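You operate a simulated robot arm through the tools that you are given. There is no shell and no other tool. Be economical: measure what you need, move in short steps, check, and stop when the job is done.

You run a simulated two-armed robot. Do the job below in one go: nothing can be reset, and whatever is moved stays where it is left.

TASK
On the top of the kitting table, fold the flat blue rag in half, so that its two long edges meet.

It is judged by the outcome, as a careful person would: the job done as asked, and still so three seconds after it is handed in. It fails if anything else is knocked over, pushed out of place, dropped, spilled or broken. Flat cloth is picked up by pressing the open fingertips on it (5 to 10 N) and closing them slowly along it; thin cloth reads only 2 to 8 mm in the jaws.

THE ROBOT
Two 7-joint arms with two-finger parallel grippers on one trunk, on a base that drives. Base frame: it is fixed to the floor where the robot stands at the start and does not move with it; the origin is under the middle of the robot, x ahead of it, y to its left, z up; the surface under the hand at the start is at about z = 800. Readings come in mm, rad, newtons and seconds.
The left shoulder is at the start at [70, 134, 1076], the right one opposite. With the tool pointing down near the work surface each hand reaches from about 200 to 660 mm from the robot's upright axis, wherever it stands, measured 20 degrees to its own side. Places, roughly: top of the kitting table [600, 100, 800]. Payload 1.57 kg a hand.
Tool frame (each hand has its own): the origin (TCP) lies between the finger pads and is the grasp point; the fingertips stand 30 mm ahead of it; z points along the fingers, y is the line along which they close. Largest opening 80 mm; finger width 17, thickness 12; the body of the gripper, 40 by 82 mm, starts 80 mm behind the TCP.
Orientation is that of the tool frame in the base frame, as a unit quaternion [x, y, z, w]. With the fingers straight down and closing along the base's y, the tool's x points along the base's -x, its y along +y and its z along -z.

THE INTERFACE
- The arms move only by the tool jog_arm. It takes "left_motion", "right_motion" or both (then of equal length, played together; a hand with none holds still); each is a list of rows, each a list of 7 numbers: the shift along the base's x, y, z in mm, then the turn, a rotation vector about the base's x, y, z in rad, then the opening in per cent of the stroke, from 0 (shut) to 100 (fully open). In form: [[dx, dy, dz, rx, ry, rz, jaw], ...]. A call has 1 to 10 rows; each row shifts and turns the commanded pose from where the row before left it. Each row takes 0.2 s and may step no farther than 50 mm and 0.15 rad from the row before; otherwise, or with a gripper value out of range, the whole call is refused. A pose out of reach is approached as far as the arm can. The call stops where the force on the tool passes 40 N (or 10 N more than at its start, if that is more) or the arm is blocked; 0.2 s more then pass. Each finger travels about 153 mm/s and halts on what it meets, pressing with about 39 N; the grip force reading is that of the motor and also rises with nothing between the fingers. The clock runs only during rows and for 0.2 s after the last one: add rows that do not move to give the fingers time. The reply holds the time, the measured pose of the TCP, the force on the tool along the base axes, the opening and the grip force, in the units named above and with some noise, with the torque about the TCP (base axes, N m) and any sound that the robot's microphone picked up, and new pictures: "pictures" is both (left out), scene, wrist or none (wrist: the cameras of the hands that moved).
- Cameras (640 x 400 px; columns grow to the right, rows downward): "scene" is now at [131.4, 16.4, 1291.6]; the picture's right is [0.21, -0.98, 0.00], its down [-0.68, -0.15, -0.72] and it looks along [0.70, 0.15, -0.70] (base axes); focal length 223 px, centre (320, 200). "left" rides on the left gripper at [72, 7, -122] in its tool frame; the picture's right is [-0.09, 1.00, 0.00], its down [-0.84, -0.08, -0.54] and it looks along [-0.54, -0.05, 0.84] (tool axes); focal length 238 px, centre (320, 200). "right" rides on the right gripper at [72, -7, -122] in its tool frame; the picture's right is [0.09, 1.00, 0.00], its down [-0.84, 0.08, -0.54] and it looks along [-0.54, 0.05, 0.84] (tool axes); focal length 238 px, centre (320, 200). There is no depth. A picture from a camera that has moved, and an enlarged one, comes with that camera's place and axes in the base frame and with its lens.
- lift_body(by): slides the trunk up (or, below 0, down) by that many mm; the arms and the scene camera ride with it, the base frame stays. It gives what a move gives, with no picture.
- drive_base(legs): drives the robot by 1 to 6 legs, each [ahead, left, turn to the left] in mm, mm and rad, along the robot's own axes; the way and the turn of a leg run together, so that a leg with both is an arc; at most 1500 mm and 3.142 rad a leg. The arms and the cameras ride along, it lands a little off, and it stops where it bumps. It gives what a move gives, and a new picture of the scene camera.
- pan_tilt(pan, tilt): turns the head with the scene camera to pan (to the left, within 1.501 rad either way) and tilt (down, from -0.506 to 1.204), counted from straight ahead of the robot. It gives what a move gives, and a new picture of the scene camera.
- zoom(camera, box): a new picture of the part [left, top, right, bottom] of that camera's present view, enlarged. It takes no simulated time.
- close_job(): hands the job in; it is judged then, once.

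Work in short steps. Places have to be worked out from the pictures, the camera data and where the tool is seen: move nearer, look again, correct. Check each grasp and each placing, and mend what went wrong. You have 120 turns and 260 pictures in all, those below and enlarged ones among them. Open the grippers and draw the arms clear of the work before you hand the job in, unless the task says otherwise; then end with one line.

The tools are called after ">>>" as name(argument=value, ...) on one line, values as JSON. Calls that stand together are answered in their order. jog_arm: Moves the arms, as the interface text tells. Its arguments: {"type":"object","properties":{"left_motion":{"type":"array","items":{"type":"array","items":{"type":"number"}}},"right_motion":{"type":"array","items":{"type":"array","items":{"type":"number"}}},"pictures":{"type":"string","enum":["both","scene","wrist","none"]}},"required":[]} The other tools are called the same way: lift_body (by) slides the trunk up or down; drive_base (legs) drives the base; pan_tilt (pan, tilt) turns the head that bears the scene camera; zoom (camera, box) takes an enlarged picture of a part of a camera's view; close_job () hands the job in.

At the start:

```text
time_s: 0.0
left_tool_pos: [390.7, 351.9, 1126.7]
left_tool_rot: [0.0, 1.0, 0.0, 0.0]
left_ft_force: [-0.4, 0.7, 0.0]
left_wrist_torque: [-0.01, 0.01, 0.01]
left_grip_width: 80.1
left_grasp_force: 0.1
right_tool_pos: [445.1, -65.4, 1037.1]
right_tool_rot: [0.0, 1.0, -0.001, 0.0]
right_ft_force: [0.1, -0.8, -0.6]
right_wrist_torque: [-0.03, 0.0, -0.05]
right_grip_width: 79.9
right_grasp_force: 0.0
trunk travel left (down, up): [-650.0, 290.0]
robot x, y, heading: [-2.6, -0.1, 0.003]
head pan, tilt: [0.209, 0.773]
```

scene: 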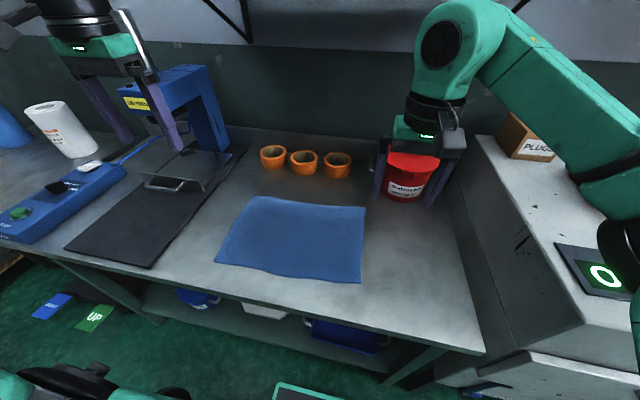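
right: 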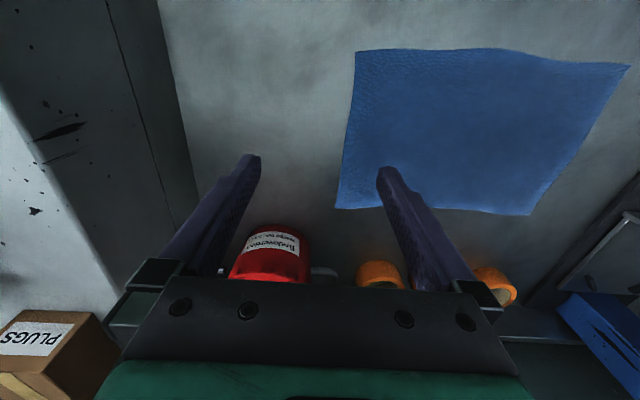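
left: 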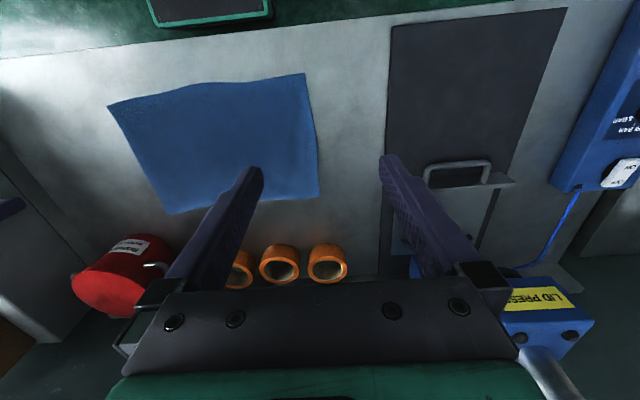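

I place the rag roughly at x 360–620, y -25–325, with its long edges along y. I'll zoom in to measure it better.

>>> zoom(camera="scene", box=[200, 140, 400, 300])

>>> zoom(camera="left", box=[80, 20, 400, 220])

```text
2.50 times, centred on (300, 220) of scene
camera zoom: at [131.4, 16.4, 1291.6], right [0.21, -0.98, 0.0], down [-0.68, -0.15, -0.72], along [0.7, 0.15, -0.7], focal length 557 px, centre (370, 150)
```

zoom: 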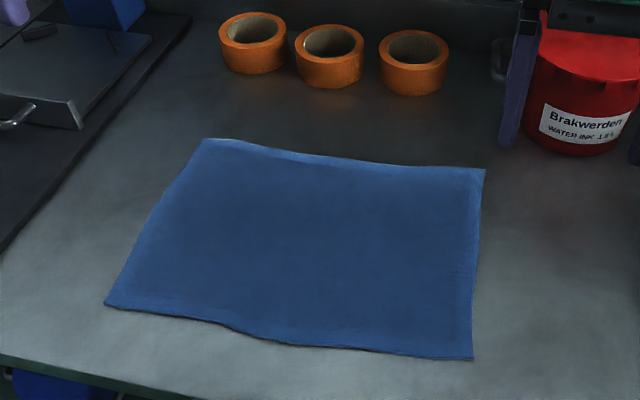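

```text
2.00 times, centred on (240, 120) of left
camera zoom: at [320.1, 358.5, 1249.4], right [0.09, 1.0, 0.0], down [0.84, -0.08, 0.54], along [0.54, -0.05, -0.84], focal length 477 px, centre (480, 360)
```

zoom: 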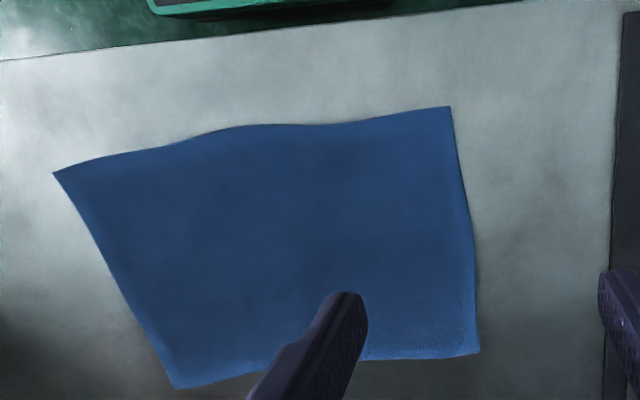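

Both views agree on the corners: near edge (356,330)–(376,-29), far edge (600,332)–(618,-25). The far left corner is at the edge of my reach. The base front is well clear of the table, so I'll drive 45 mm ahead.

>>> drive_base(legs=[[45, 0, 0]])

```text
time_s: 0.9
left_tool_pos: [433.7, 352.9, 1129.5]
left_tool_rot: [0.0, 1.0, 0.0, 0.001]
left_ft_force: [-0.6, -0.6, -0.7]
left_wrist_torque: [-0.01, 0.0, 0.02]
left_grip_width: 80.1
left_grasp_force: 0.0
right_tool_pos: [487.2, -65.4, 1038.1]
right_tool_rot: [0.0, 1.0, 0.0, 0.002]
right_ft_force: [1.0, -0.6, 0.2]
right_wrist_torque: [-0.01, -0.01, 0.02]
right_grip_width: 79.9
right_grasp_force: 0.2
trunk travel left (down, up): [-650.0, 290.0]
robot x, y, heading: [48.9, -0.6, 0.001]
head pan, tilt: [0.209, 0.773]
camera scene: at [173.2, 16.3, 1292.1], right [0.21, -0.98, 0.0], down [-0.68, -0.15, -0.72], along [0.7, 0.15, -0.7], focal length 223 px, centre (320, 200)
```

scene: 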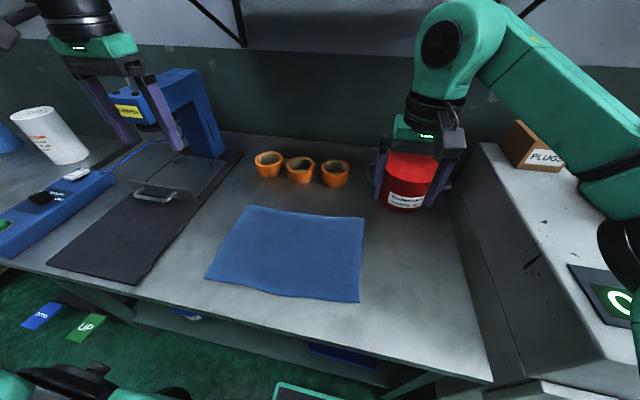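

The drive went as planned. Next I'll bring both hands above the near corners at z≈890, with jaws half open and closing along y.

>>> jog_arm(left_motion=[[-11, -9, -40, 0, 0, 0, 50], [-11, -9, -40, 0, 0, 0, 50], [-11, -9, -40, 0, 0, 0, 50], [-11, -9, -40, 0, 0, 0, 50], [-11, -9, -40, 0, 0, 0, 50], [-11, -9, -40, 0, 0, 0, 50], [0, 0, 0, 0, 0, 0, 50]], right_motion=[[-17, 11, -25, 0, 0, 0, 50], [-17, 11, -25, 0, 0, 0, 50], [-17, 11, -25, 0, 0, 0, 50], [-17, 11, -25, 0, 0, 0, 50], [-17, 11, -25, 0, 0, 0, 50], [-17, 11, -25, 0, 0, 0, 50], [0, 0, 0, 0, 0, 0, 50]])

```text
time_s: 2.5
left_tool_pos: [371.0, 297.9, 886.4]
left_tool_rot: [0.0, 1.0, 0.001, 0.001]
left_ft_force: [-0.7, 0.7, 0.6]
left_wrist_torque: [-0.01, 0.0, 0.0]
left_grip_width: 40.0
left_grasp_force: 0.0
right_tool_pos: [387.9, 2.1, 884.1]
right_tool_rot: [0.0, 1.0, 0.0, 0.0]
right_ft_force: [-0.5, 0.5, 0.1]
right_wrist_torque: [-0.03, 0.01, 0.02]
right_grip_width: 39.9
right_grasp_force: 0.1
trunk travel left (down, up): [-650.0, 290.0]
robot x, y, heading: [45.1, -1.8, 0.0]
head pan, tilt: [0.209, 0.773]
camera scene: at [176.8, 16.2, 1291.6], right [0.21, -0.98, 0.0], down [-0.68, -0.15, -0.72], along [0.7, 0.15, -0.7], focal length 223 px, centre (320, 200)
camera right: at [314.7, -5.3, 1009.0], right [-0.09, 1.0, 0.0], down [0.84, 0.08, 0.54], along [0.54, 0.05, -0.84], focal length 238 px, centre (320, 200)
camera left: at [299.0, 304.6, 1008.1], right [0.09, 1.0, 0.0], down [0.84, -0.08, 0.54], along [0.54, -0.05, -0.84], focal length 238 px, centre (320, 200)
```

scene: 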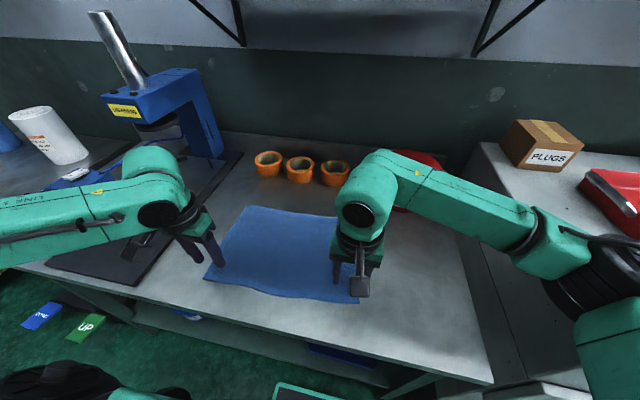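
right: 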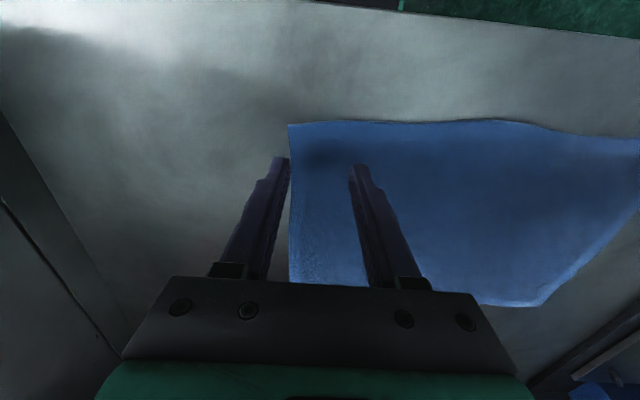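
left: 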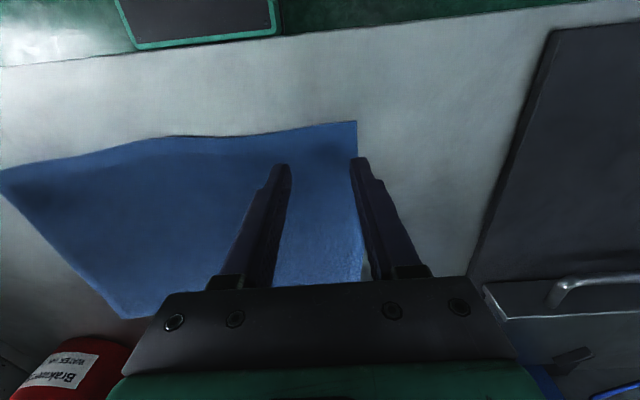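

The corners check out. I'll shift each hand 10 mm inward so both fingers land on cloth, then descend to just above the surface.

>>> jog_arm(left_motion=[[-1, -10, -16, 0, 0, 0, 50], [0, 0, -16, 0, 0, 0, 50], [0, 0, -14, 0, 0, 0, 50], [0, 0, 0, 0, 0, 0, 50]], right_motion=[[-1, 10, -16, 0, 0, 0, 50], [0, 0, -16, 0, 0, 0, 50], [0, 0, -14, 0, 0, 0, 50], [0, 0, 0, 0, 0, 0, 50]])

```text
time_s: 3.5
left_tool_pos: [369.9, 287.1, 840.8]
left_tool_rot: [-0.001, 1.0, 0.001, 0.001]
left_ft_force: [0.2, 0.8, 0.1]
left_wrist_torque: [0.01, 0.02, -0.01]
left_grip_width: 40.1
left_grasp_force: 0.1
right_tool_pos: [386.7, 11.5, 840.0]
right_tool_rot: [0.0, 1.0, 0.0, 0.001]
right_ft_force: [0.4, -0.7, 0.3]
right_wrist_torque: [0.01, -0.01, -0.05]
right_grip_width: 40.0
right_grasp_force: 0.2
trunk travel left (down, up): [-650.0, 290.0]
robot x, y, heading: [45.5, -1.5, -0.001]
head pan, tilt: [0.209, 0.773]
camera scene: at [176.7, 15.4, 1291.6], right [0.21, -0.98, 0.0], down [-0.68, -0.14, -0.72], along [0.7, 0.15, -0.7], focal length 223 px, centre (320, 200)
camera right: at [313.8, 3.7, 963.9], right [-0.09, 1.0, 0.0], down [0.84, 0.08, 0.54], along [0.54, 0.05, -0.84], focal length 238 px, centre (320, 200)
camera left: at [298.2, 292.9, 962.7], right [0.09, 1.0, 0.0], down [0.84, -0.08, 0.54], along [0.54, -0.05, -0.84], focal length 238 px, centre (320, 200)
```

scene: 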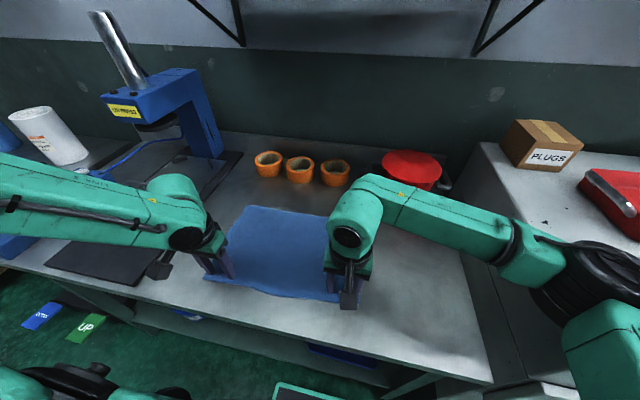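
right: 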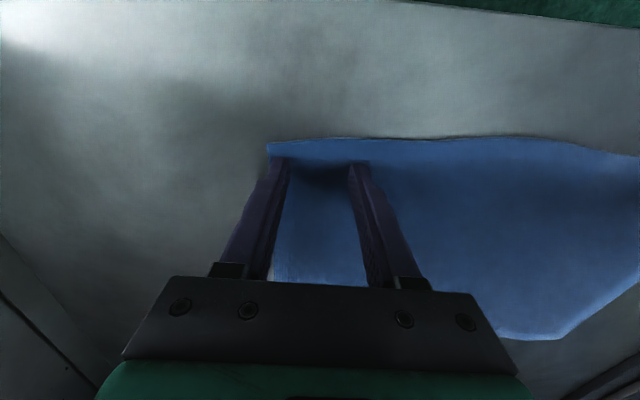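
left: 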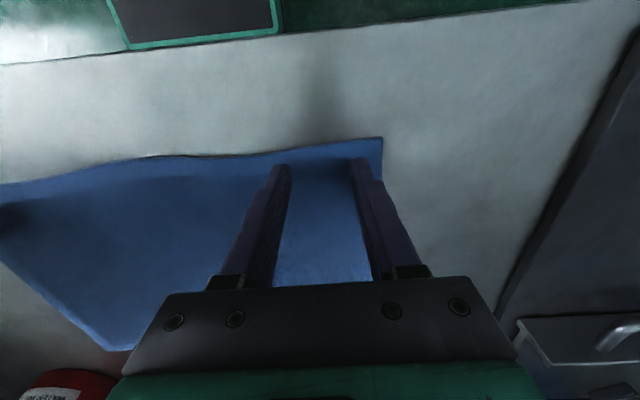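

Both fingers are over cloth near the edge. I'll lower to contact slowly and watch the force.

>>> jog_arm(left_motion=[[-4, 0, -3, 0, 0, 0, 50], [0, 0, -3, 0, 0, 0, 50], [0, 0, -2, 0, 0, 0, 50], [0, 0, -1, 0, 0, 0, 50], [0, 0, 0, 0, 0, 0, 50]], right_motion=[[-4, 0, -3, 0, 0, 0, 50], [0, 0, -3, 0, 0, 0, 50], [0, 0, -2, 0, 0, 0, 50], [0, 0, -1, 0, 0, 0, 50], [0, 0, 0, 0, 0, 0, 50]], pictures="none")

```text
time_s: 4.7
left_tool_pos: [365.9, 288.5, 833.1]
left_tool_rot: [0.0, 1.0, 0.0, 0.0]
left_ft_force: [2.0, -0.6, 7.5]
left_wrist_torque: [0.05, -0.06, -0.02]
left_grip_width: 39.9
left_grasp_force: 0.1
right_tool_pos: [382.2, 11.9, 834.5]
right_tool_rot: [0.0, 1.0, 0.0, 0.001]
right_ft_force: [2.5, 1.7, 13.4]
right_wrist_torque: [0.11, -0.1, 0.0]
right_grip_width: 39.9
right_grasp_force: 0.2
trunk travel left (down, up): [-650.0, 290.0]
robot x, y, heading: [46.2, -0.3, 0.007]
head pan, tilt: [0.209, 0.773]
```

In contact: left 7.5 N, right 13.4 N. I'll ease the right up slightly and close both slowly.

>>> jog_arm(left_motion=[[0, 0, 0, 0, 0, 0, 46], [0, 0, 0, 0, 0, 0, 41], [0, 0, 0, 0, 0, 0, 36], [0, 0, 0, 0, 0, 0, 31], [0, 0, 0, 0, 0, 0, 26], [0, 0, 0, 0, 0, 0, 21], [0, 0, 0, 0, 0, 0, 16], [0, 0, 0, 0, 0, 0, 11], [0, 0, 0, 0, 0, 0, 5], [0, 0, 0, 0, 0, 0, 0]], right_motion=[[0, 0, 0.5, 0, 0, 0, 46], [0, 0, 0, 0, 0, 0, 41], [0, 0, 0, 0, 0, 0, 36], [0, 0, 0, 0, 0, 0, 31], [0, 0, 0, 0, 0, 0, 26], [0, 0, 0, 0, 0, 0, 21], [0, 0, 0, 0, 0, 0, 16], [0, 0, 0, 0, 0, 0, 11], [0, 0, 0, 0, 0, 0, 5], [0, 0, 0, 0, 0, 0, 0]])

```text
time_s: 6.9
left_tool_pos: [365.7, 288.0, 832.5]
left_tool_rot: [0.001, 1.0, -0.001, 0.001]
left_ft_force: [1.3, -12.0, 9.7]
left_wrist_torque: [-0.34, -0.01, 0.03]
left_grip_width: 4.1
left_grasp_force: 24.7
right_tool_pos: [380.7, 11.9, 832.1]
right_tool_rot: [-0.001, 1.0, 0.002, 0.001]
right_ft_force: [-0.5, 12.3, 11.3]
right_wrist_torque: [0.36, 0.05, -0.07]
right_grip_width: 4.8
right_grasp_force: 24.8
trunk travel left (down, up): [-650.0, 290.0]
robot x, y, heading: [44.9, 2.2, -0.004]
head pan, tilt: [0.209, 0.773]
camera scene: at [174.6, 15.6, 1291.9], right [0.21, -0.98, 0.0], down [-0.68, -0.14, -0.72], along [0.7, 0.15, -0.7], focal length 223 px, centre (320, 200)
camera right: at [308.2, 3.4, 957.0], right [-0.09, 1.0, 0.0], down [0.84, 0.08, 0.54], along [0.54, 0.05, -0.84], focal length 238 px, centre (320, 200)
camera left: at [293.8, 293.9, 954.8], right [0.09, 1.0, 0.0], down [0.84, -0.08, 0.54], along [0.54, -0.05, -0.84], focal length 238 px, centre (320, 200)
```

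scene: 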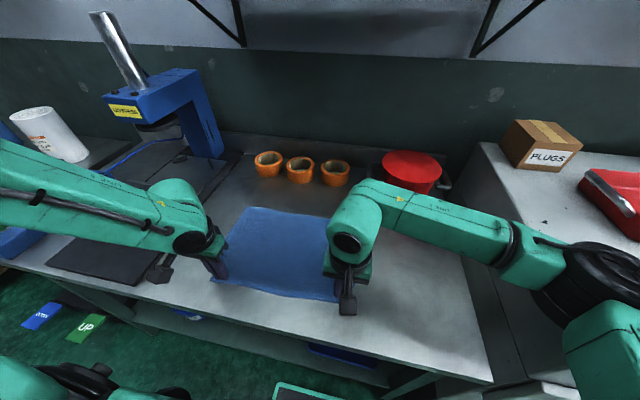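
right: 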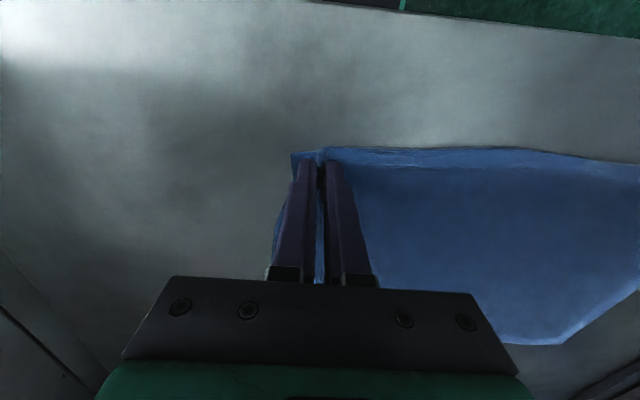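
left: 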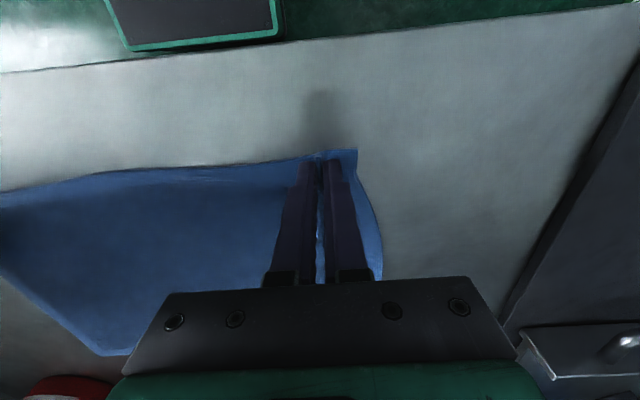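

Both jaws hold a ridge (4–5 mm). I'll start the fold arc by lifting and carrying toward +x up to the mid-point, then look.

>>> jog_arm(left_motion=[[4, 0, 22, 0, 0, 0, 0], [10, 0, 26, 0, 0, 0, 0], [16, 0, 24, 0, 0, 0, 0], [20, 0, 17, 0, 0, 0, 0], [24, 0, 12, 0, 0, 0, 0], [26, 0, 4, 0, 0, 0, 0], [0, 0, 0, 0, 0, 0, 0]], right_motion=[[4, 0, 22, 0, 0, 0, 0], [10, 0, 26, 0, 0, 0, 0], [16, 0, 24, 0, 0, 0, 0], [20, 0, 17, 0, 0, 0, 0], [24, 0, 12, 0, 0, 0, 0], [26, 0, 4, 0, 0, 0, 0], [0, 0, 0, 0, 0, 0, 0]])

```text
time_s: 8.5
left_tool_pos: [465.4, 290.5, 938.2]
left_tool_rot: [0.0, 1.0, 0.001, 0.0]
left_ft_force: [0.8, -12.5, -0.1]
left_wrist_torque: [-0.4, -0.05, 0.06]
left_grip_width: 4.1
left_grasp_force: 24.7
right_tool_pos: [480.9, 9.9, 938.8]
right_tool_rot: [-0.001, 1.0, 0.0, 0.001]
right_ft_force: [-0.9, 13.6, -0.6]
right_wrist_torque: [0.46, 0.03, -0.14]
right_grip_width: 4.9
right_grasp_force: 25.5
trunk travel left (down, up): [-650.0, 290.0]
robot x, y, heading: [40.8, -1.0, -0.002]
head pan, tilt: [0.209, 0.773]
camera scene: at [175.7, 16.5, 1291.7], right [0.21, -0.98, 0.0], down [-0.68, -0.15, -0.72], along [0.7, 0.15, -0.7], focal length 223 px, centre (320, 200)
camera right: at [408.7, 3.1, 1060.8], right [-0.09, 1.0, 0.0], down [0.84, 0.08, 0.54], along [0.54, 0.05, -0.84], focal length 238 px, centre (320, 200)
camera left: at [393.7, 296.0, 1060.8], right [0.09, 1.0, 0.0], down [0.84, -0.08, 0.54], along [0.54, -0.05, -0.84], focal length 238 px, centre (320, 200)
```

scene: 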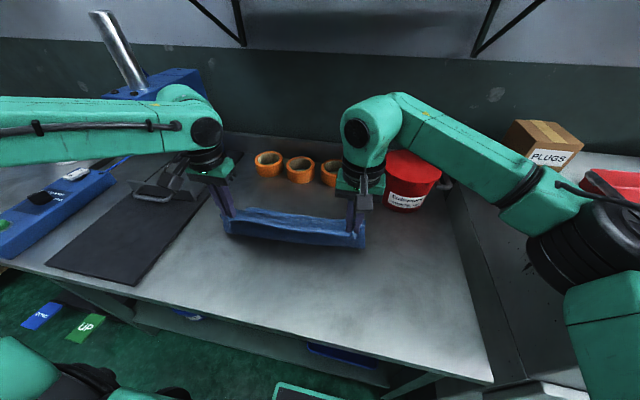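
right: 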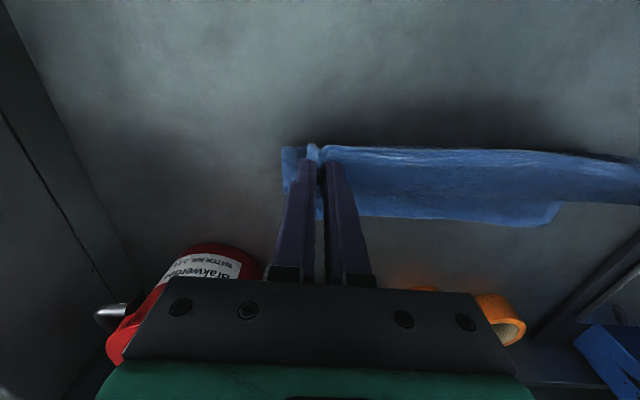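
left: 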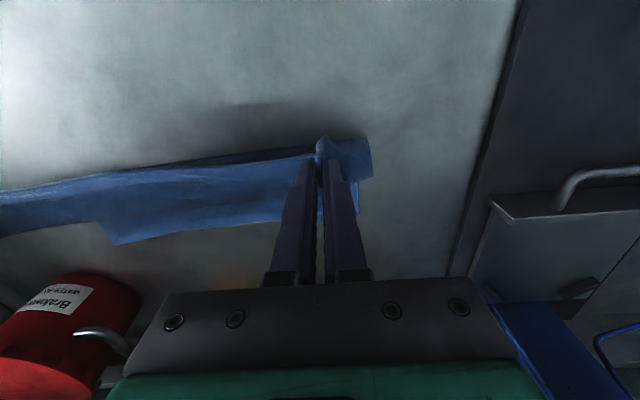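

Both grasps hold, but I can't see how the hanging part lies. I'll zoom in.

>>> zoom(camera="scene", box=[190, 150, 390, 275])

>>> zoom(camera="right", box=[260, 110, 640, 330])

```text
3.20 times, centred on (290, 212) of scene
camera zoom: at [175.7, 16.5, 1291.7], right [0.21, -0.98, 0.0], down [-0.68, -0.15, -0.72], along [0.7, 0.15, -0.7], focal length 713 px, centre (416, 160)
```

zoom: 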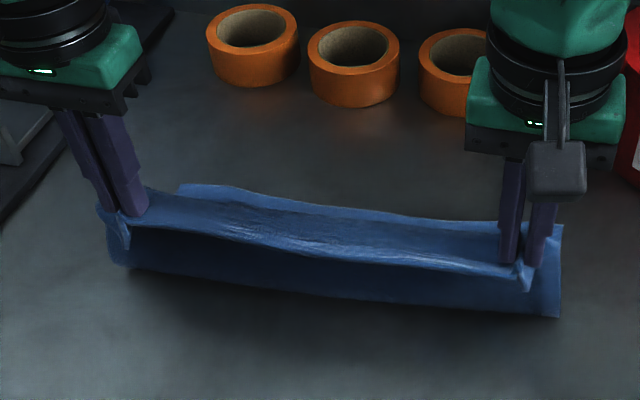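

```text
1.68 times, centred on (450, 220) of right
camera zoom: at [408.7, 3.1, 1060.8], right [-0.09, 1.0, 0.0], down [0.84, 0.08, 0.54], along [0.54, 0.05, -0.84], focal length 401 px, centre (101, 166)
```

zoom: 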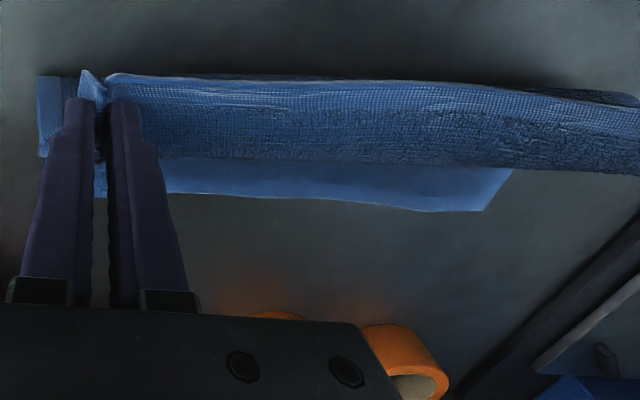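

The edge flap stays behind the jaws, so I'll tilt the tools (fingers back toward the robot) while continuing forward, to roll the edge over. I'll also ease the hands 3 mm inward to relax the tension.

>>> jog_arm(left_motion=[[12, -1, 0, 0, 0.1, 0, 0], [12, -1, 0, 0, 0.1, 0, 0], [13, -1, 0, 0, 0.1, 0, 0], [13, 0, 0, 0, 0.1, 0, 0], [13, 0, 0, 0, 0.1, 0, 0], [13, 0, 0, 0, 0.1, 0, 0], [0, 0, 0, 0, 0, 0, 0]], right_motion=[[12, 1, 0, 0, 0.1, 0, 0], [12, 1, 0, 0, 0.1, 0, 0], [13, 1, 0, 0, 0.1, 0, 0], [13, 0, 0, 0, 0.1, 0, 0], [13, 0, 0, 0, 0.1, 0, 0], [13, 0, 0, 0, 0.1, 0, 0], [0, 0, 0, 0, 0, 0, 0]])

>>> zoom(camera="scene", box=[190, 140, 390, 265])

```text
time_s: 10.1
left_tool_pos: [500.2, 290.0, 944.2]
left_tool_rot: [0.0, 0.956, 0.0, -0.294]
left_ft_force: [-1.1, 0.0, 0.2]
left_wrist_torque: [0.04, 0.01, -0.02]
left_grip_width: 3.7
left_grasp_force: 25.2
left hand out of reach, approached as far as the arm can: row 5, 6
right_tool_pos: [480.0, 46.1, 924.3]
right_tool_rot: [-0.003, 0.964, -0.002, -0.266]
right_ft_force: [0.1, 0.0, 0.0]
right_wrist_torque: [-0.01, 0.0, 0.02]
right_grip_width: 4.2
right_grasp_force: 24.8
right hand out of reach, approached as far as the arm can: row 4, 5, 6
trunk travel left (down, up): [-650.0, 290.0]
robot x, y, heading: [44.7, -2.2, -0.001]
head pan, tilt: [0.209, 0.773]
camera scene: at [177.4, 15.6, 1291.5], right [0.21, -0.98, 0.0], down [-0.68, -0.14, -0.72], along [0.7, 0.15, -0.7], focal length 223 px, centre (320, 200)
camera right: at [481.6, 38.4, 1067.7], right [-0.09, 1.0, 0.04], down [1.0, 0.09, 0.03], along [0.03, 0.05, -1.0], focal length 238 px, centre (320, 200)
camera left: at [509.8, 295.4, 1085.1], right [0.08, 1.0, -0.05], down [1.0, -0.08, -0.02], along [-0.03, -0.05, -1.0], focal length 238 px, centre (320, 200)
```

scene: 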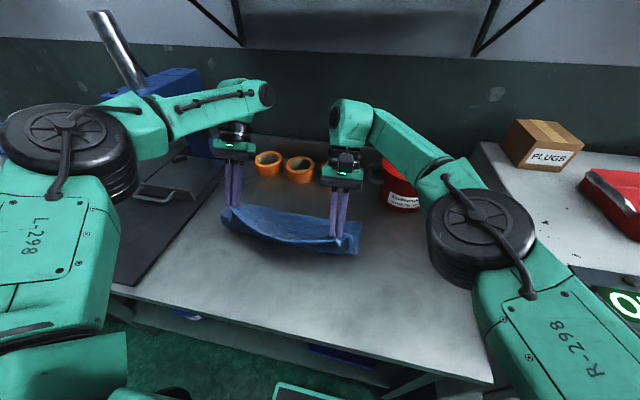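
right: 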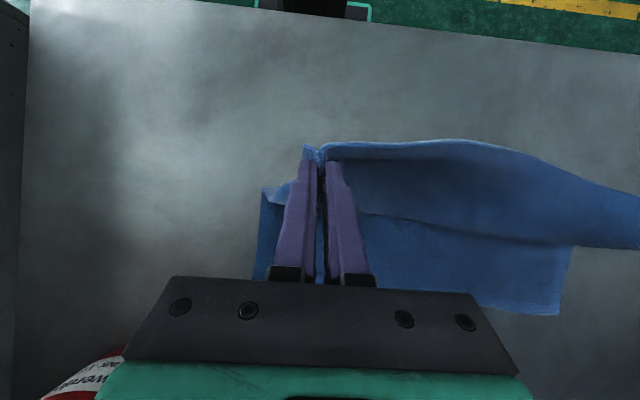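
left: 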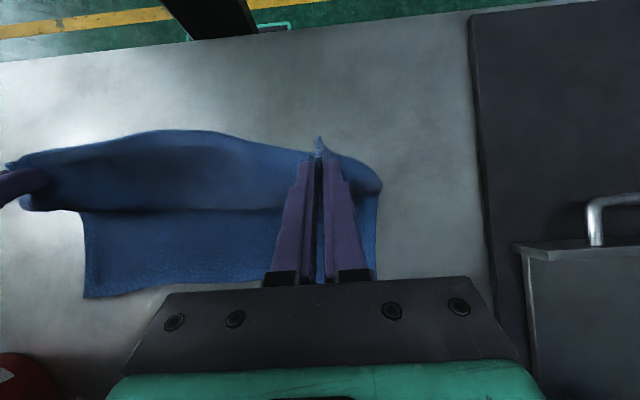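

```text
3.20 times, centred on (290, 202) of scene
camera zoom: at [177.4, 15.6, 1291.5], right [0.21, -0.98, 0.0], down [-0.68, -0.14, -0.72], along [0.7, 0.15, -0.7], focal length 713 px, centre (416, 192)
```

zoom: 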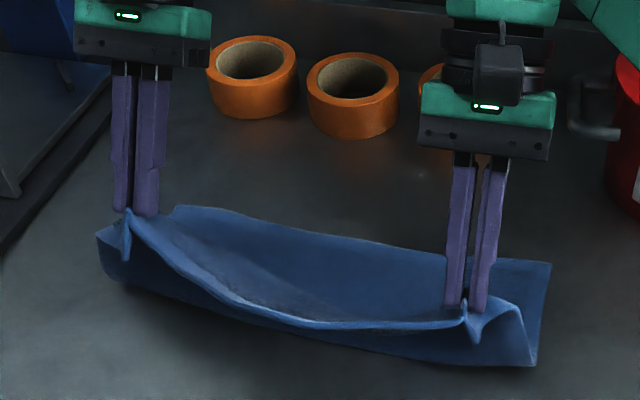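

The tilt is out of reach at this distance and the right hand was pulled aside. I'll return both tools to vertical and read the poses.

>>> jog_arm(left_motion=[[0, 0, 0, 0, -0.12, 0, 0], [0, 0, 0, 0, -0.12, 0, 0], [0, 0, 0, 0, -0.12, 0, 0], [0, 0, 0, 0, -0.12, 0, 0], [0, 0, 0, 0, -0.12, 0, 0], [0, 0, 0, 0, 0, 0, 0]], right_motion=[[0, -4, 0, 0, -0.11, 0, 0], [0, -8, 0, 0, -0.11, 0, 0], [0, -8, 0, 0, -0.11, 0, 0], [0, -8, 0, 0, -0.11, 0, 0], [0, -4, 0, 0, -0.1, 0, 0], [0, 0, 0, 0, 0, 0, 0]], pictures="scene")

```text
time_s: 11.5
left_tool_pos: [501.1, 288.4, 942.2]
left_tool_rot: [0.001, 1.0, -0.002, 0.001]
left_ft_force: [-0.8, -10.2, -1.3]
left_wrist_torque: [-0.29, 0.06, 0.06]
left_grip_width: 4.0
left_grasp_force: 24.4
right_tool_pos: [482.8, 15.0, 922.7]
right_tool_rot: [-0.003, 1.0, -0.003, 0.001]
right_ft_force: [0.8, 10.9, 1.0]
right_wrist_torque: [0.31, -0.02, -0.1]
right_grip_width: 4.8
right_grasp_force: 25.2
trunk travel left (down, up): [-650.0, 290.0]
robot x, y, heading: [44.6, 0.2, 0.0]
head pan, tilt: [0.209, 0.773]
camera scene: at [177.7, 16.4, 1291.5], right [0.21, -0.98, 0.0], down [-0.68, -0.15, -0.72], along [0.7, 0.15, -0.7], focal length 223 px, centre (320, 200)
```

scene: 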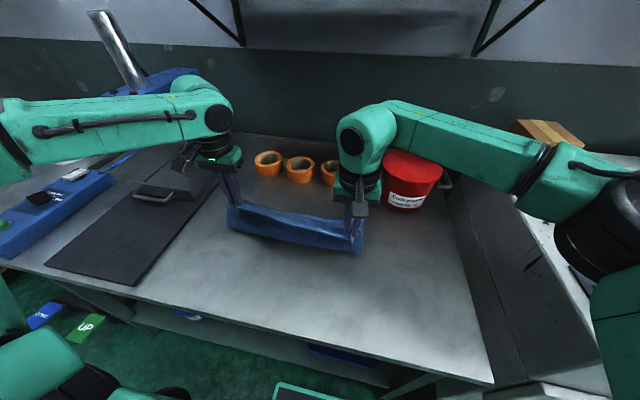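

Both are vertical and still gripping. I'll continue the arc down to the far side, ending with the tips about 20 mm above the table.

>>> jog_arm(left_motion=[[10, 0, -4, 0, 0, 0, 0], [12, 0, -8, 0, 0, 0, 0], [13, 0, -14, 0, 0, 0, 0], [14, 0, -18, 0, 0, 0, 0], [14, 0, -22, 0, 0, 0, 0], [12, 0, -22, 0, 0, 0, 0], [0, 0, 0, 0, 0, 0, 0]], right_motion=[[18, -1, 6, 0, 0, 0, 0], [18, -1, 0, 0, 0, 0, 0], [18, -1, -11, 0, 0, 0, 0], [18, 0, -18, 0, 0, 0, 0], [18, 0, -22, 0, 0, 0, 0], [18, 0, -24, 0, 0, 0, 0], [0, 0, 0, 0, 0, 0, 0]])

>>> zoom(camera="scene", box=[190, 140, 390, 265])

```text
time_s: 13.1
left_tool_pos: [574.9, 289.9, 857.0]
left_tool_rot: [0.001, 1.0, 0.0, 0.001]
left_ft_force: [1.0, -12.8, -0.2]
left_wrist_torque: [-0.36, -0.02, 0.06]
left_grip_width: 4.3
left_grasp_force: 24.8
right_tool_pos: [586.6, 11.2, 854.5]
right_tool_rot: [-0.002, 1.0, -0.003, 0.001]
right_ft_force: [-0.6, 15.2, -0.6]
right_wrist_torque: [0.46, 0.01, -0.08]
right_grip_width: 4.8
right_grasp_force: 25.1
trunk travel left (down, up): [-650.0, 290.0]
robot x, y, heading: [44.7, -1.9, 0.0]
head pan, tilt: [0.209, 0.773]
camera scene: at [175.9, 16.1, 1291.7], right [0.21, -0.98, 0.0], down [-0.68, -0.15, -0.72], along [0.7, 0.15, -0.7], focal length 223 px, centre (320, 200)
camera right: at [514.6, 3.7, 978.5], right [-0.1, 1.0, -0.01], down [0.84, 0.09, 0.54], along [0.54, 0.05, -0.84], focal length 238 px, centre (320, 200)
camera left: at [502.8, 295.6, 978.0], right [0.09, 1.0, 0.0], down [0.84, -0.08, 0.54], along [0.54, -0.05, -0.84], focal length 238 px, centre (320, 200)
```

scene: 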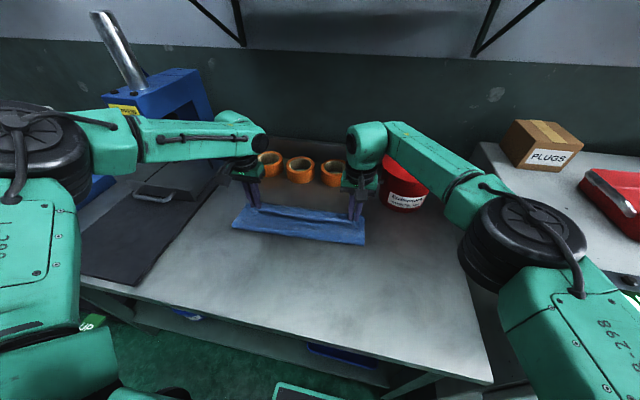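
right: 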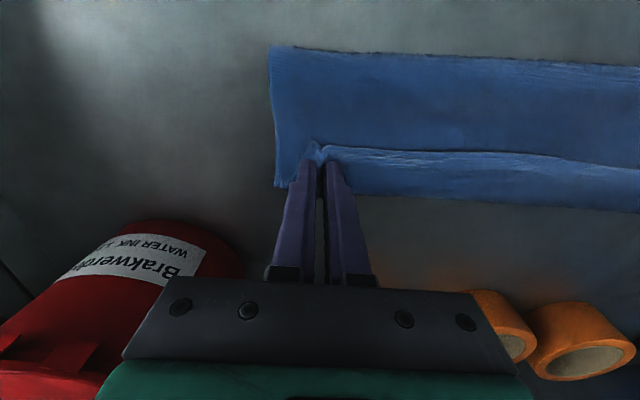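
left: 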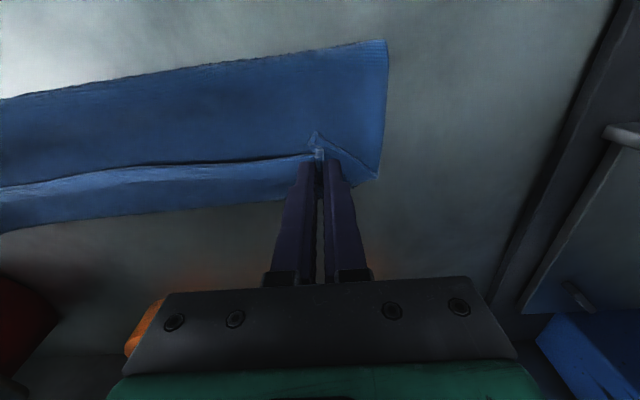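

```text
3.20 times, centred on (290, 202) of scene
camera zoom: at [175.9, 16.1, 1291.7], right [0.21, -0.98, 0.0], down [-0.68, -0.15, -0.72], along [0.7, 0.15, -0.7], focal length 713 px, centre (416, 192)
```

zoom: 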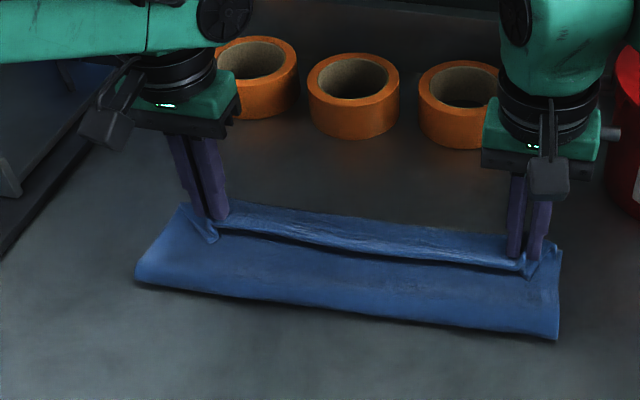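

The hem hooks back at the jaws, as expected. I'll lower nearly to the surface, open the jaws and rise to see how it settles.

>>> jog_arm(left_motion=[[1, 0, -8, 0, 0, 0, 0], [0, 0, -7, 0, 0, 0, 0], [0, 0, 0, 0, 0, 0, 10], [0, 0, 0, 0, 0, 0, 25], [0, 0, 0, 0, 0, 0, 25], [0, 0, 15, 0, 0, 0, 25], [0, 0, 25, 0, 0, 0, 25], [0, 0, 35, 0, 0, 0, 25], [0, 0, 35, 0, 0, 0, 25], [0, 0, 0, 0, 0, 0, 25]], right_motion=[[3, 0, -8, 0, 0, 0, 0], [0, 0, -7, 0, 0, 0, 0], [0, 0, 0, 0, 0, 0, 10], [0, 0, 0, 0, 0, 0, 25], [0, 0, 0, 0, 0, 0, 25], [0, 0, 15, 0, 0, 0, 25], [0, 0, 25, 0, 0, 0, 25], [0, 0, 35, 0, 0, 0, 25], [0, 0, 35, 0, 0, 0, 25], [0, 0, 0, 0, 0, 0, 25]])

>>> zoom(camera="scene", box=[190, 140, 390, 265])

```text
time_s: 15.3
left_tool_pos: [576.7, 289.4, 949.9]
left_tool_rot: [0.0, 1.0, 0.001, 0.0]
left_ft_force: [0.7, -0.1, -0.3]
left_wrist_torque: [0.01, 0.01, -0.03]
left_grip_width: 20.1
left_grasp_force: 0.1
right_tool_pos: [594.7, 10.8, 948.9]
right_tool_rot: [-0.002, 1.0, -0.004, 0.0]
right_ft_force: [-0.3, 0.0, -0.3]
right_wrist_torque: [0.02, 0.0, 0.0]
right_grip_width: 19.8
right_grasp_force: 0.1
trunk travel left (down, up): [-650.0, 290.0]
robot x, y, heading: [46.6, -0.3, 0.002]
head pan, tilt: [0.209, 0.773]
camera scene: at [177.7, 16.4, 1291.5], right [0.21, -0.98, 0.0], down [-0.68, -0.15, -0.72], along [0.7, 0.15, -0.7], focal length 223 px, centre (320, 200)
camera right: at [521.1, 3.8, 1072.9], right [-0.1, 1.0, -0.01], down [0.84, 0.09, 0.54], along [0.54, 0.05, -0.84], focal length 238 px, centre (320, 200)
camera left: at [505.1, 294.9, 1072.0], right [0.09, 1.0, 0.0], down [0.84, -0.08, 0.54], along [0.54, -0.05, -0.84], focal length 238 px, centre (320, 200)
```

scene: 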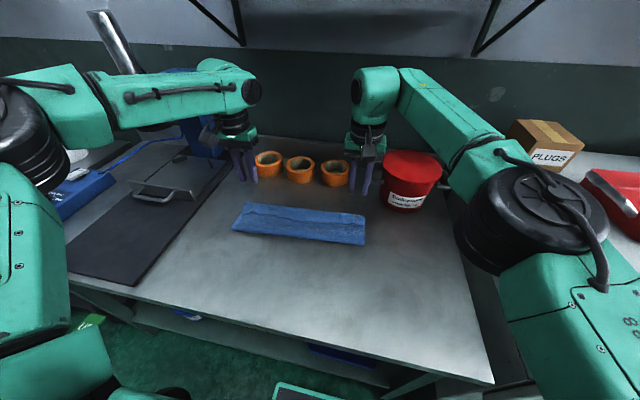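
right: 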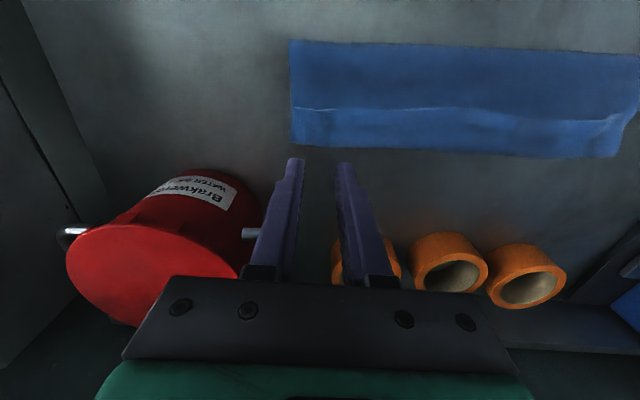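
left: 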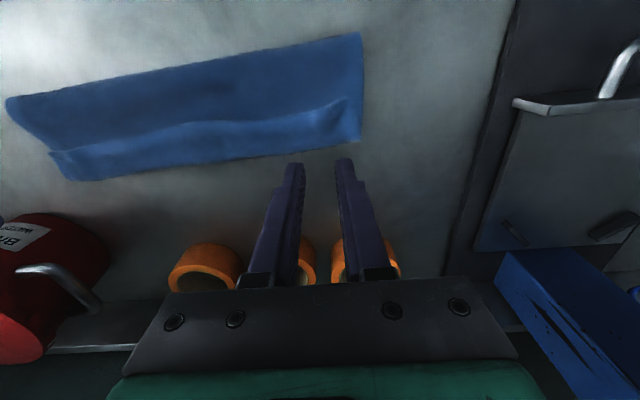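

```text
3.20 times, centred on (290, 202) of scene
camera zoom: at [177.7, 16.4, 1291.5], right [0.21, -0.98, 0.0], down [-0.68, -0.15, -0.72], along [0.7, 0.15, -0.7], focal length 713 px, centre (416, 192)
```

zoom: 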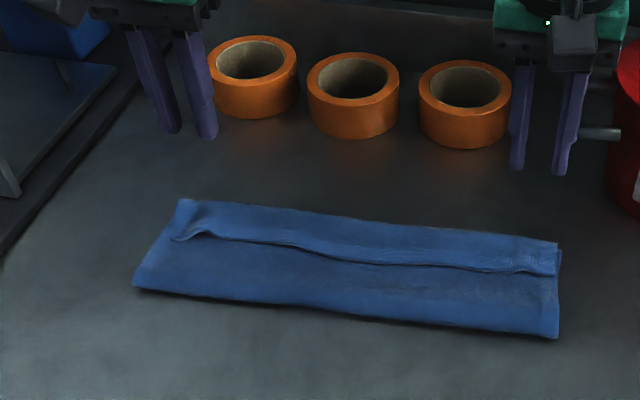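

The hem (~30 mm) is folded back on itself, so it has to be flipped forward. I'll measure it in close-up.

>>> zoom(camera="left", box=[0, 10, 380, 220])

>>> zoom(camera="right", box=[260, 10, 640, 220])

```text
1.68 times, centred on (190, 115) of left
camera zoom: at [505.1, 294.9, 1072.0], right [0.09, 1.0, 0.0], down [0.84, -0.08, 0.54], along [0.54, -0.05, -0.84], focal length 401 px, centre (539, 343)
```

zoom: 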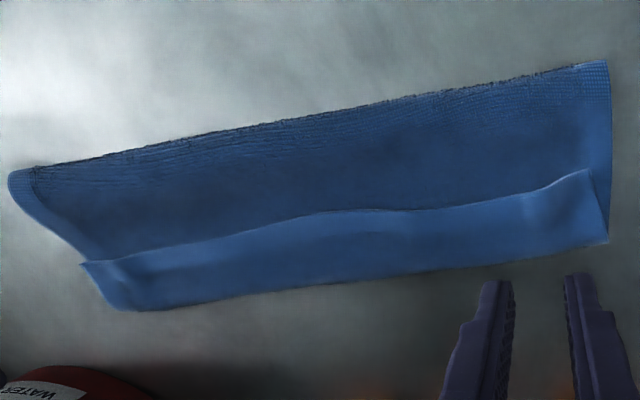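

```text
1.68 times, centred on (450, 115) of right
camera zoom: at [521.1, 3.8, 1072.9], right [-0.1, 1.0, -0.01], down [0.84, 0.09, 0.54], along [0.54, 0.05, -0.84], focal length 401 px, centre (101, 343)
```

zoom: 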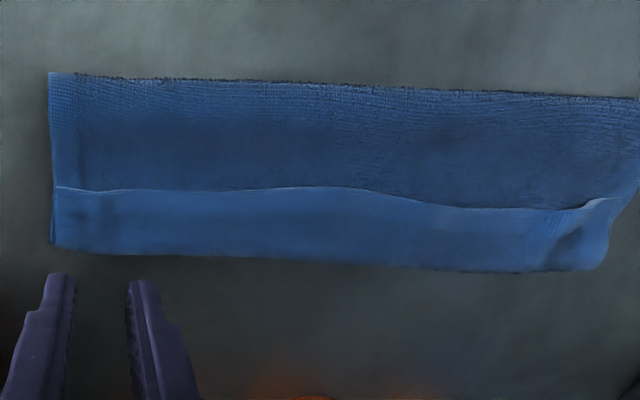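

The flap is about 40–48 mm wide and the fold line sits at x≈500, about 20 mm too far forward. I can't roll the edge over at this reach. So I'll unfold to the start state, then fold far edge to near edge, where the tools can tilt freely. First I'll regrasp the flap from above.

>>> jog_arm(left_motion=[[-2, -10, -20, 0, 0, 0, 45], [-2, -9, -25, 0, 0, 0, 45], [0, 0, -30, 0, 0, 0, 45], [0, 0, -30, 0, 0, 0, 45], [0, 0, -5, 0, 0, 0, 45], [0, 0, 0, 0, 0, 0, 45]], right_motion=[[-5, 7, -20, 0, 0, 0, 45], [-5, 7, -25, 0, 0, 0, 45], [0, 0, -30, 0, 0, 0, 45], [0, 0, -30, 0, 0, 0, 45], [0, 0, -5, 0, 0, 0, 45], [0, 0, 0, 0, 0, 0, 45]], pictures="wrist")

```text
time_s: 16.7
left_tool_pos: [572.2, 269.5, 840.3]
left_tool_rot: [0.0, 1.0, 0.0, 0.0]
left_ft_force: [0.2, -0.5, 4.6]
left_wrist_torque: [0.01, 0.02, 0.01]
left_grip_width: 35.9
left_grasp_force: 0.1
right_tool_pos: [582.9, 24.3, 840.9]
right_tool_rot: [-0.002, 1.0, -0.004, 0.001]
right_ft_force: [0.0, 0.9, 3.9]
right_wrist_torque: [0.02, -0.01, 0.0]
right_grip_width: 36.2
right_grasp_force: 0.1
trunk travel left (down, up): [-650.0, 290.0]
robot x, y, heading: [45.8, -1.6, -0.001]
head pan, tilt: [0.209, 0.773]
camera right: at [509.0, 17.1, 964.5], right [-0.1, 1.0, -0.01], down [0.84, 0.09, 0.54], along [0.54, 0.05, -0.84], focal length 238 px, centre (320, 200)
camera left: at [500.1, 275.5, 962.2], right [0.09, 1.0, 0.0], down [0.84, -0.08, 0.54], along [0.54, -0.05, -0.84], focal length 238 px, centre (320, 200)
```

right: 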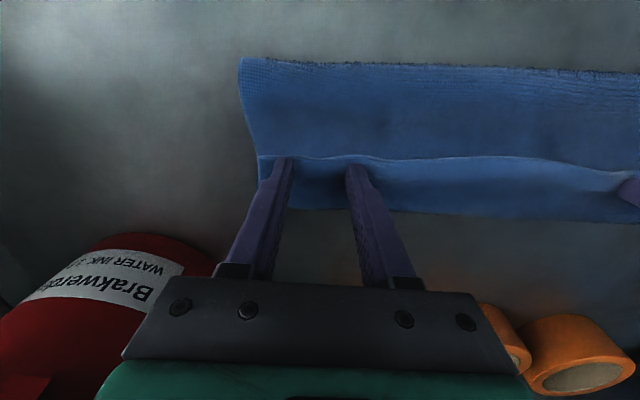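
left: 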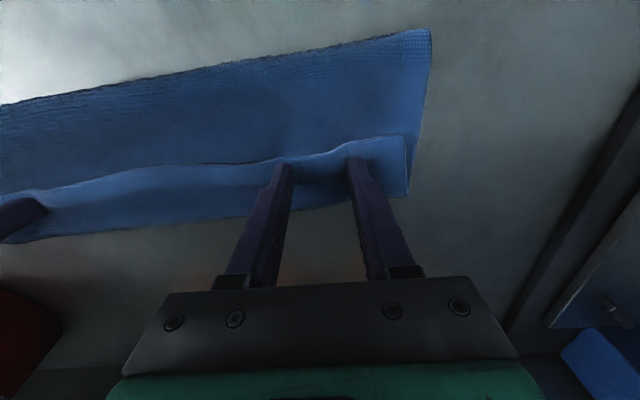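

There's already light contact (about 4 N) on the flap alone. I'll close slowly without pressing harder so that only the top layer gathers, then lift a little.

>>> jog_arm(left_motion=[[0, 0, -0.5, 0, 0, 0, 40], [0, 0, 0, 0, 0, 0, 35], [0, 0, 0, 0, 0, 0, 30], [0, 0, 0, 0, 0, 0, 25], [0, 0, 0, 0, 0, 0, 20], [0, 0, 0, 0, 0, 0, 15], [0, 0, 0, 0, 0, 0, 10], [0, 0, 0, 0, 0, 0, 5], [0, 0, 0, 0, 0, 0, 0], [0, 0, 0, 0, 0, 0, 0]], right_motion=[[0, 0, -0.5, 0, 0, 0, 40], [0, 0, 0, 0, 0, 0, 35], [0, 0, 0, 0, 0, 0, 30], [0, 0, 0, 0, 0, 0, 25], [0, 0, 0, 0, 0, 0, 20], [0, 0, 0, 0, 0, 0, 15], [0, 0, 0, 0, 0, 0, 10], [0, 0, 0, 0, 0, 0, 5], [0, 0, 0, 0, 0, 0, 0], [0, 0, 0, 0, 0, 0, 0]], pictures="wrist")

```text
time_s: 18.9
left_tool_pos: [571.6, 269.0, 842.0]
left_tool_rot: [0.001, 1.0, 0.001, 0.001]
left_ft_force: [0.8, -9.3, 4.6]
left_wrist_torque: [-0.3, -0.03, -0.09]
left_grip_width: 4.3
left_grasp_force: 25.0
right_tool_pos: [580.1, 25.4, 840.0]
right_tool_rot: [-0.002, 1.0, -0.004, 0.001]
right_ft_force: [0.1, 9.3, 5.6]
right_wrist_torque: [0.3, -0.01, 0.06]
right_grip_width: 8.1
right_grasp_force: 27.4
trunk travel left (down, up): [-650.0, 290.0]
robot x, y, heading: [46.1, -1.5, 0.002]
head pan, tilt: [0.209, 0.773]
camera right: at [507.9, 17.4, 964.1], right [-0.1, 1.0, -0.01], down [0.84, 0.09, 0.54], along [0.54, 0.05, -0.84], focal length 238 px, centre (320, 200)
camera left: at [499.5, 275.2, 962.2], right [0.09, 1.0, 0.0], down [0.84, -0.08, 0.54], along [0.54, -0.05, -0.84], focal length 238 px, centre (320, 200)
```

right: 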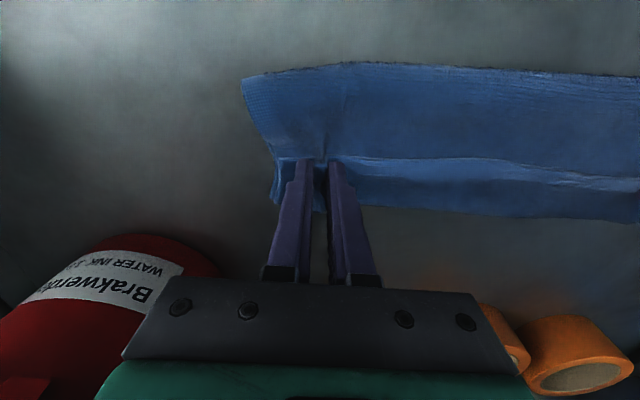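
left: 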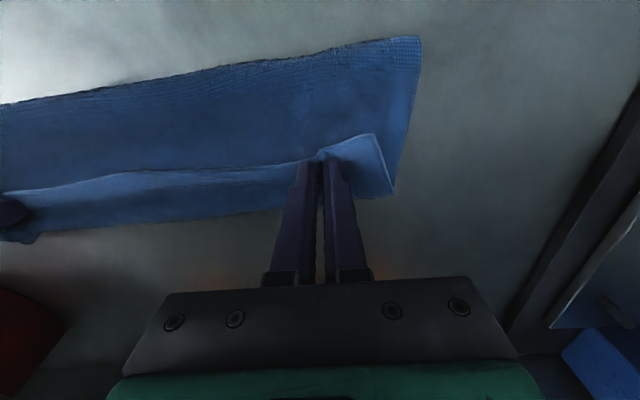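

The right jaw reads 8.1 mm, so it likely gathered two layers. I'll reopen the right hand, rise slightly and retry more lightly while the left holds.

>>> jog_arm(right_motion=[[0, 0, 0, 0, 0, 0, 20], [0, 0, 0, 0, 0, 0, 45], [0, 0, 8, 0, 0, 0, 45], [0, 4, 8, 0, 0, 0, 45], [0, 4, 0, 0, 0, 0, 45], [0, 0, 0, 0, 0, 0, 45]], pictures="wrist")

```text
time_s: 20.3
left_tool_pos: [571.5, 269.9, 839.7]
left_tool_rot: [0.0, 1.0, 0.0, 0.001]
left_ft_force: [-0.8, 0.3, 5.0]
left_wrist_torque: [0.04, 0.02, 0.01]
left_grip_width: 4.2
left_grasp_force: 25.1
right_tool_pos: [581.6, 31.6, 856.3]
right_tool_rot: [-0.004, 1.0, -0.003, 0.001]
right_ft_force: [-0.9, 0.0, 0.3]
right_wrist_torque: [0.0, -0.01, -0.01]
right_grip_width: 35.8
right_grasp_force: 0.0
trunk travel left (down, up): [-650.0, 290.0]
robot x, y, heading: [43.0, -0.4, 0.001]
head pan, tilt: [0.209, 0.773]
camera right: at [508.8, 25.5, 979.8], right [-0.1, 1.0, -0.01], down [0.84, 0.09, 0.54], along [0.54, 0.05, -0.84], focal length 238 px, centre (320, 200)
```

right: 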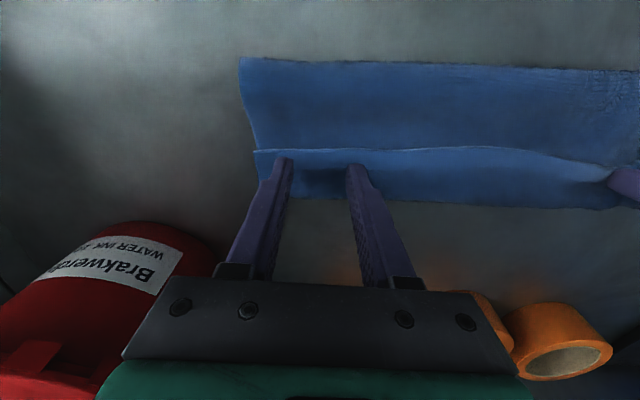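

The flap lies loosely again. I'll retry with a narrower opening and lighter contact at z≈842.

>>> jog_arm(right_motion=[[-2, 0, -8, 0, 0, 0, 40], [0, 0, -5, 0, 0, 0, 40], [0, 0, -1, 0, 0, 0, 35], [0, 0, 0, 0, 0, 0, 30], [0, 0, 0, 0, 0, 0, 24], [0, 0, 0, 0, 0, 0, 18], [0, 0, 0, 0, 0, 0, 12], [0, 0, 0, 0, 0, 0, 6], [0, 0, 0, 0, 0, 0, 0], [0, 0, 0, 0, 0, 0, 0]], pictures="wrist")

```text
time_s: 22.5
left_tool_pos: [573.1, 270.6, 840.4]
left_tool_rot: [0.0, 1.0, 0.0, 0.001]
left_ft_force: [0.4, -1.0, 5.0]
left_wrist_torque: [-0.06, 0.0, 0.03]
left_grip_width: 3.8
left_grasp_force: 25.0
right_tool_pos: [578.4, 33.3, 841.3]
right_tool_rot: [-0.003, 1.0, -0.003, 0.002]
right_ft_force: [-0.4, 1.5, 1.9]
right_wrist_torque: [0.1, 0.01, 0.01]
right_grip_width: 3.7
right_grasp_force: 24.8
trunk travel left (down, up): [-650.0, 290.0]
robot x, y, heading: [41.4, 2.5, -0.0]
head pan, tilt: [0.209, 0.773]
camera right: at [506.2, 25.8, 965.9], right [-0.1, 1.0, -0.01], down [0.84, 0.09, 0.54], along [0.54, 0.05, -0.84], focal length 238 px, centre (320, 200)
```

right: 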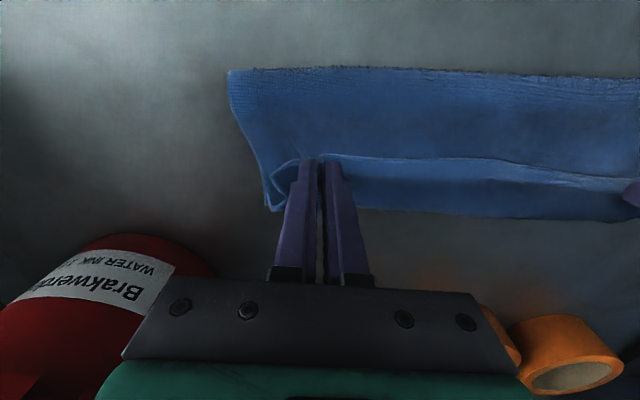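

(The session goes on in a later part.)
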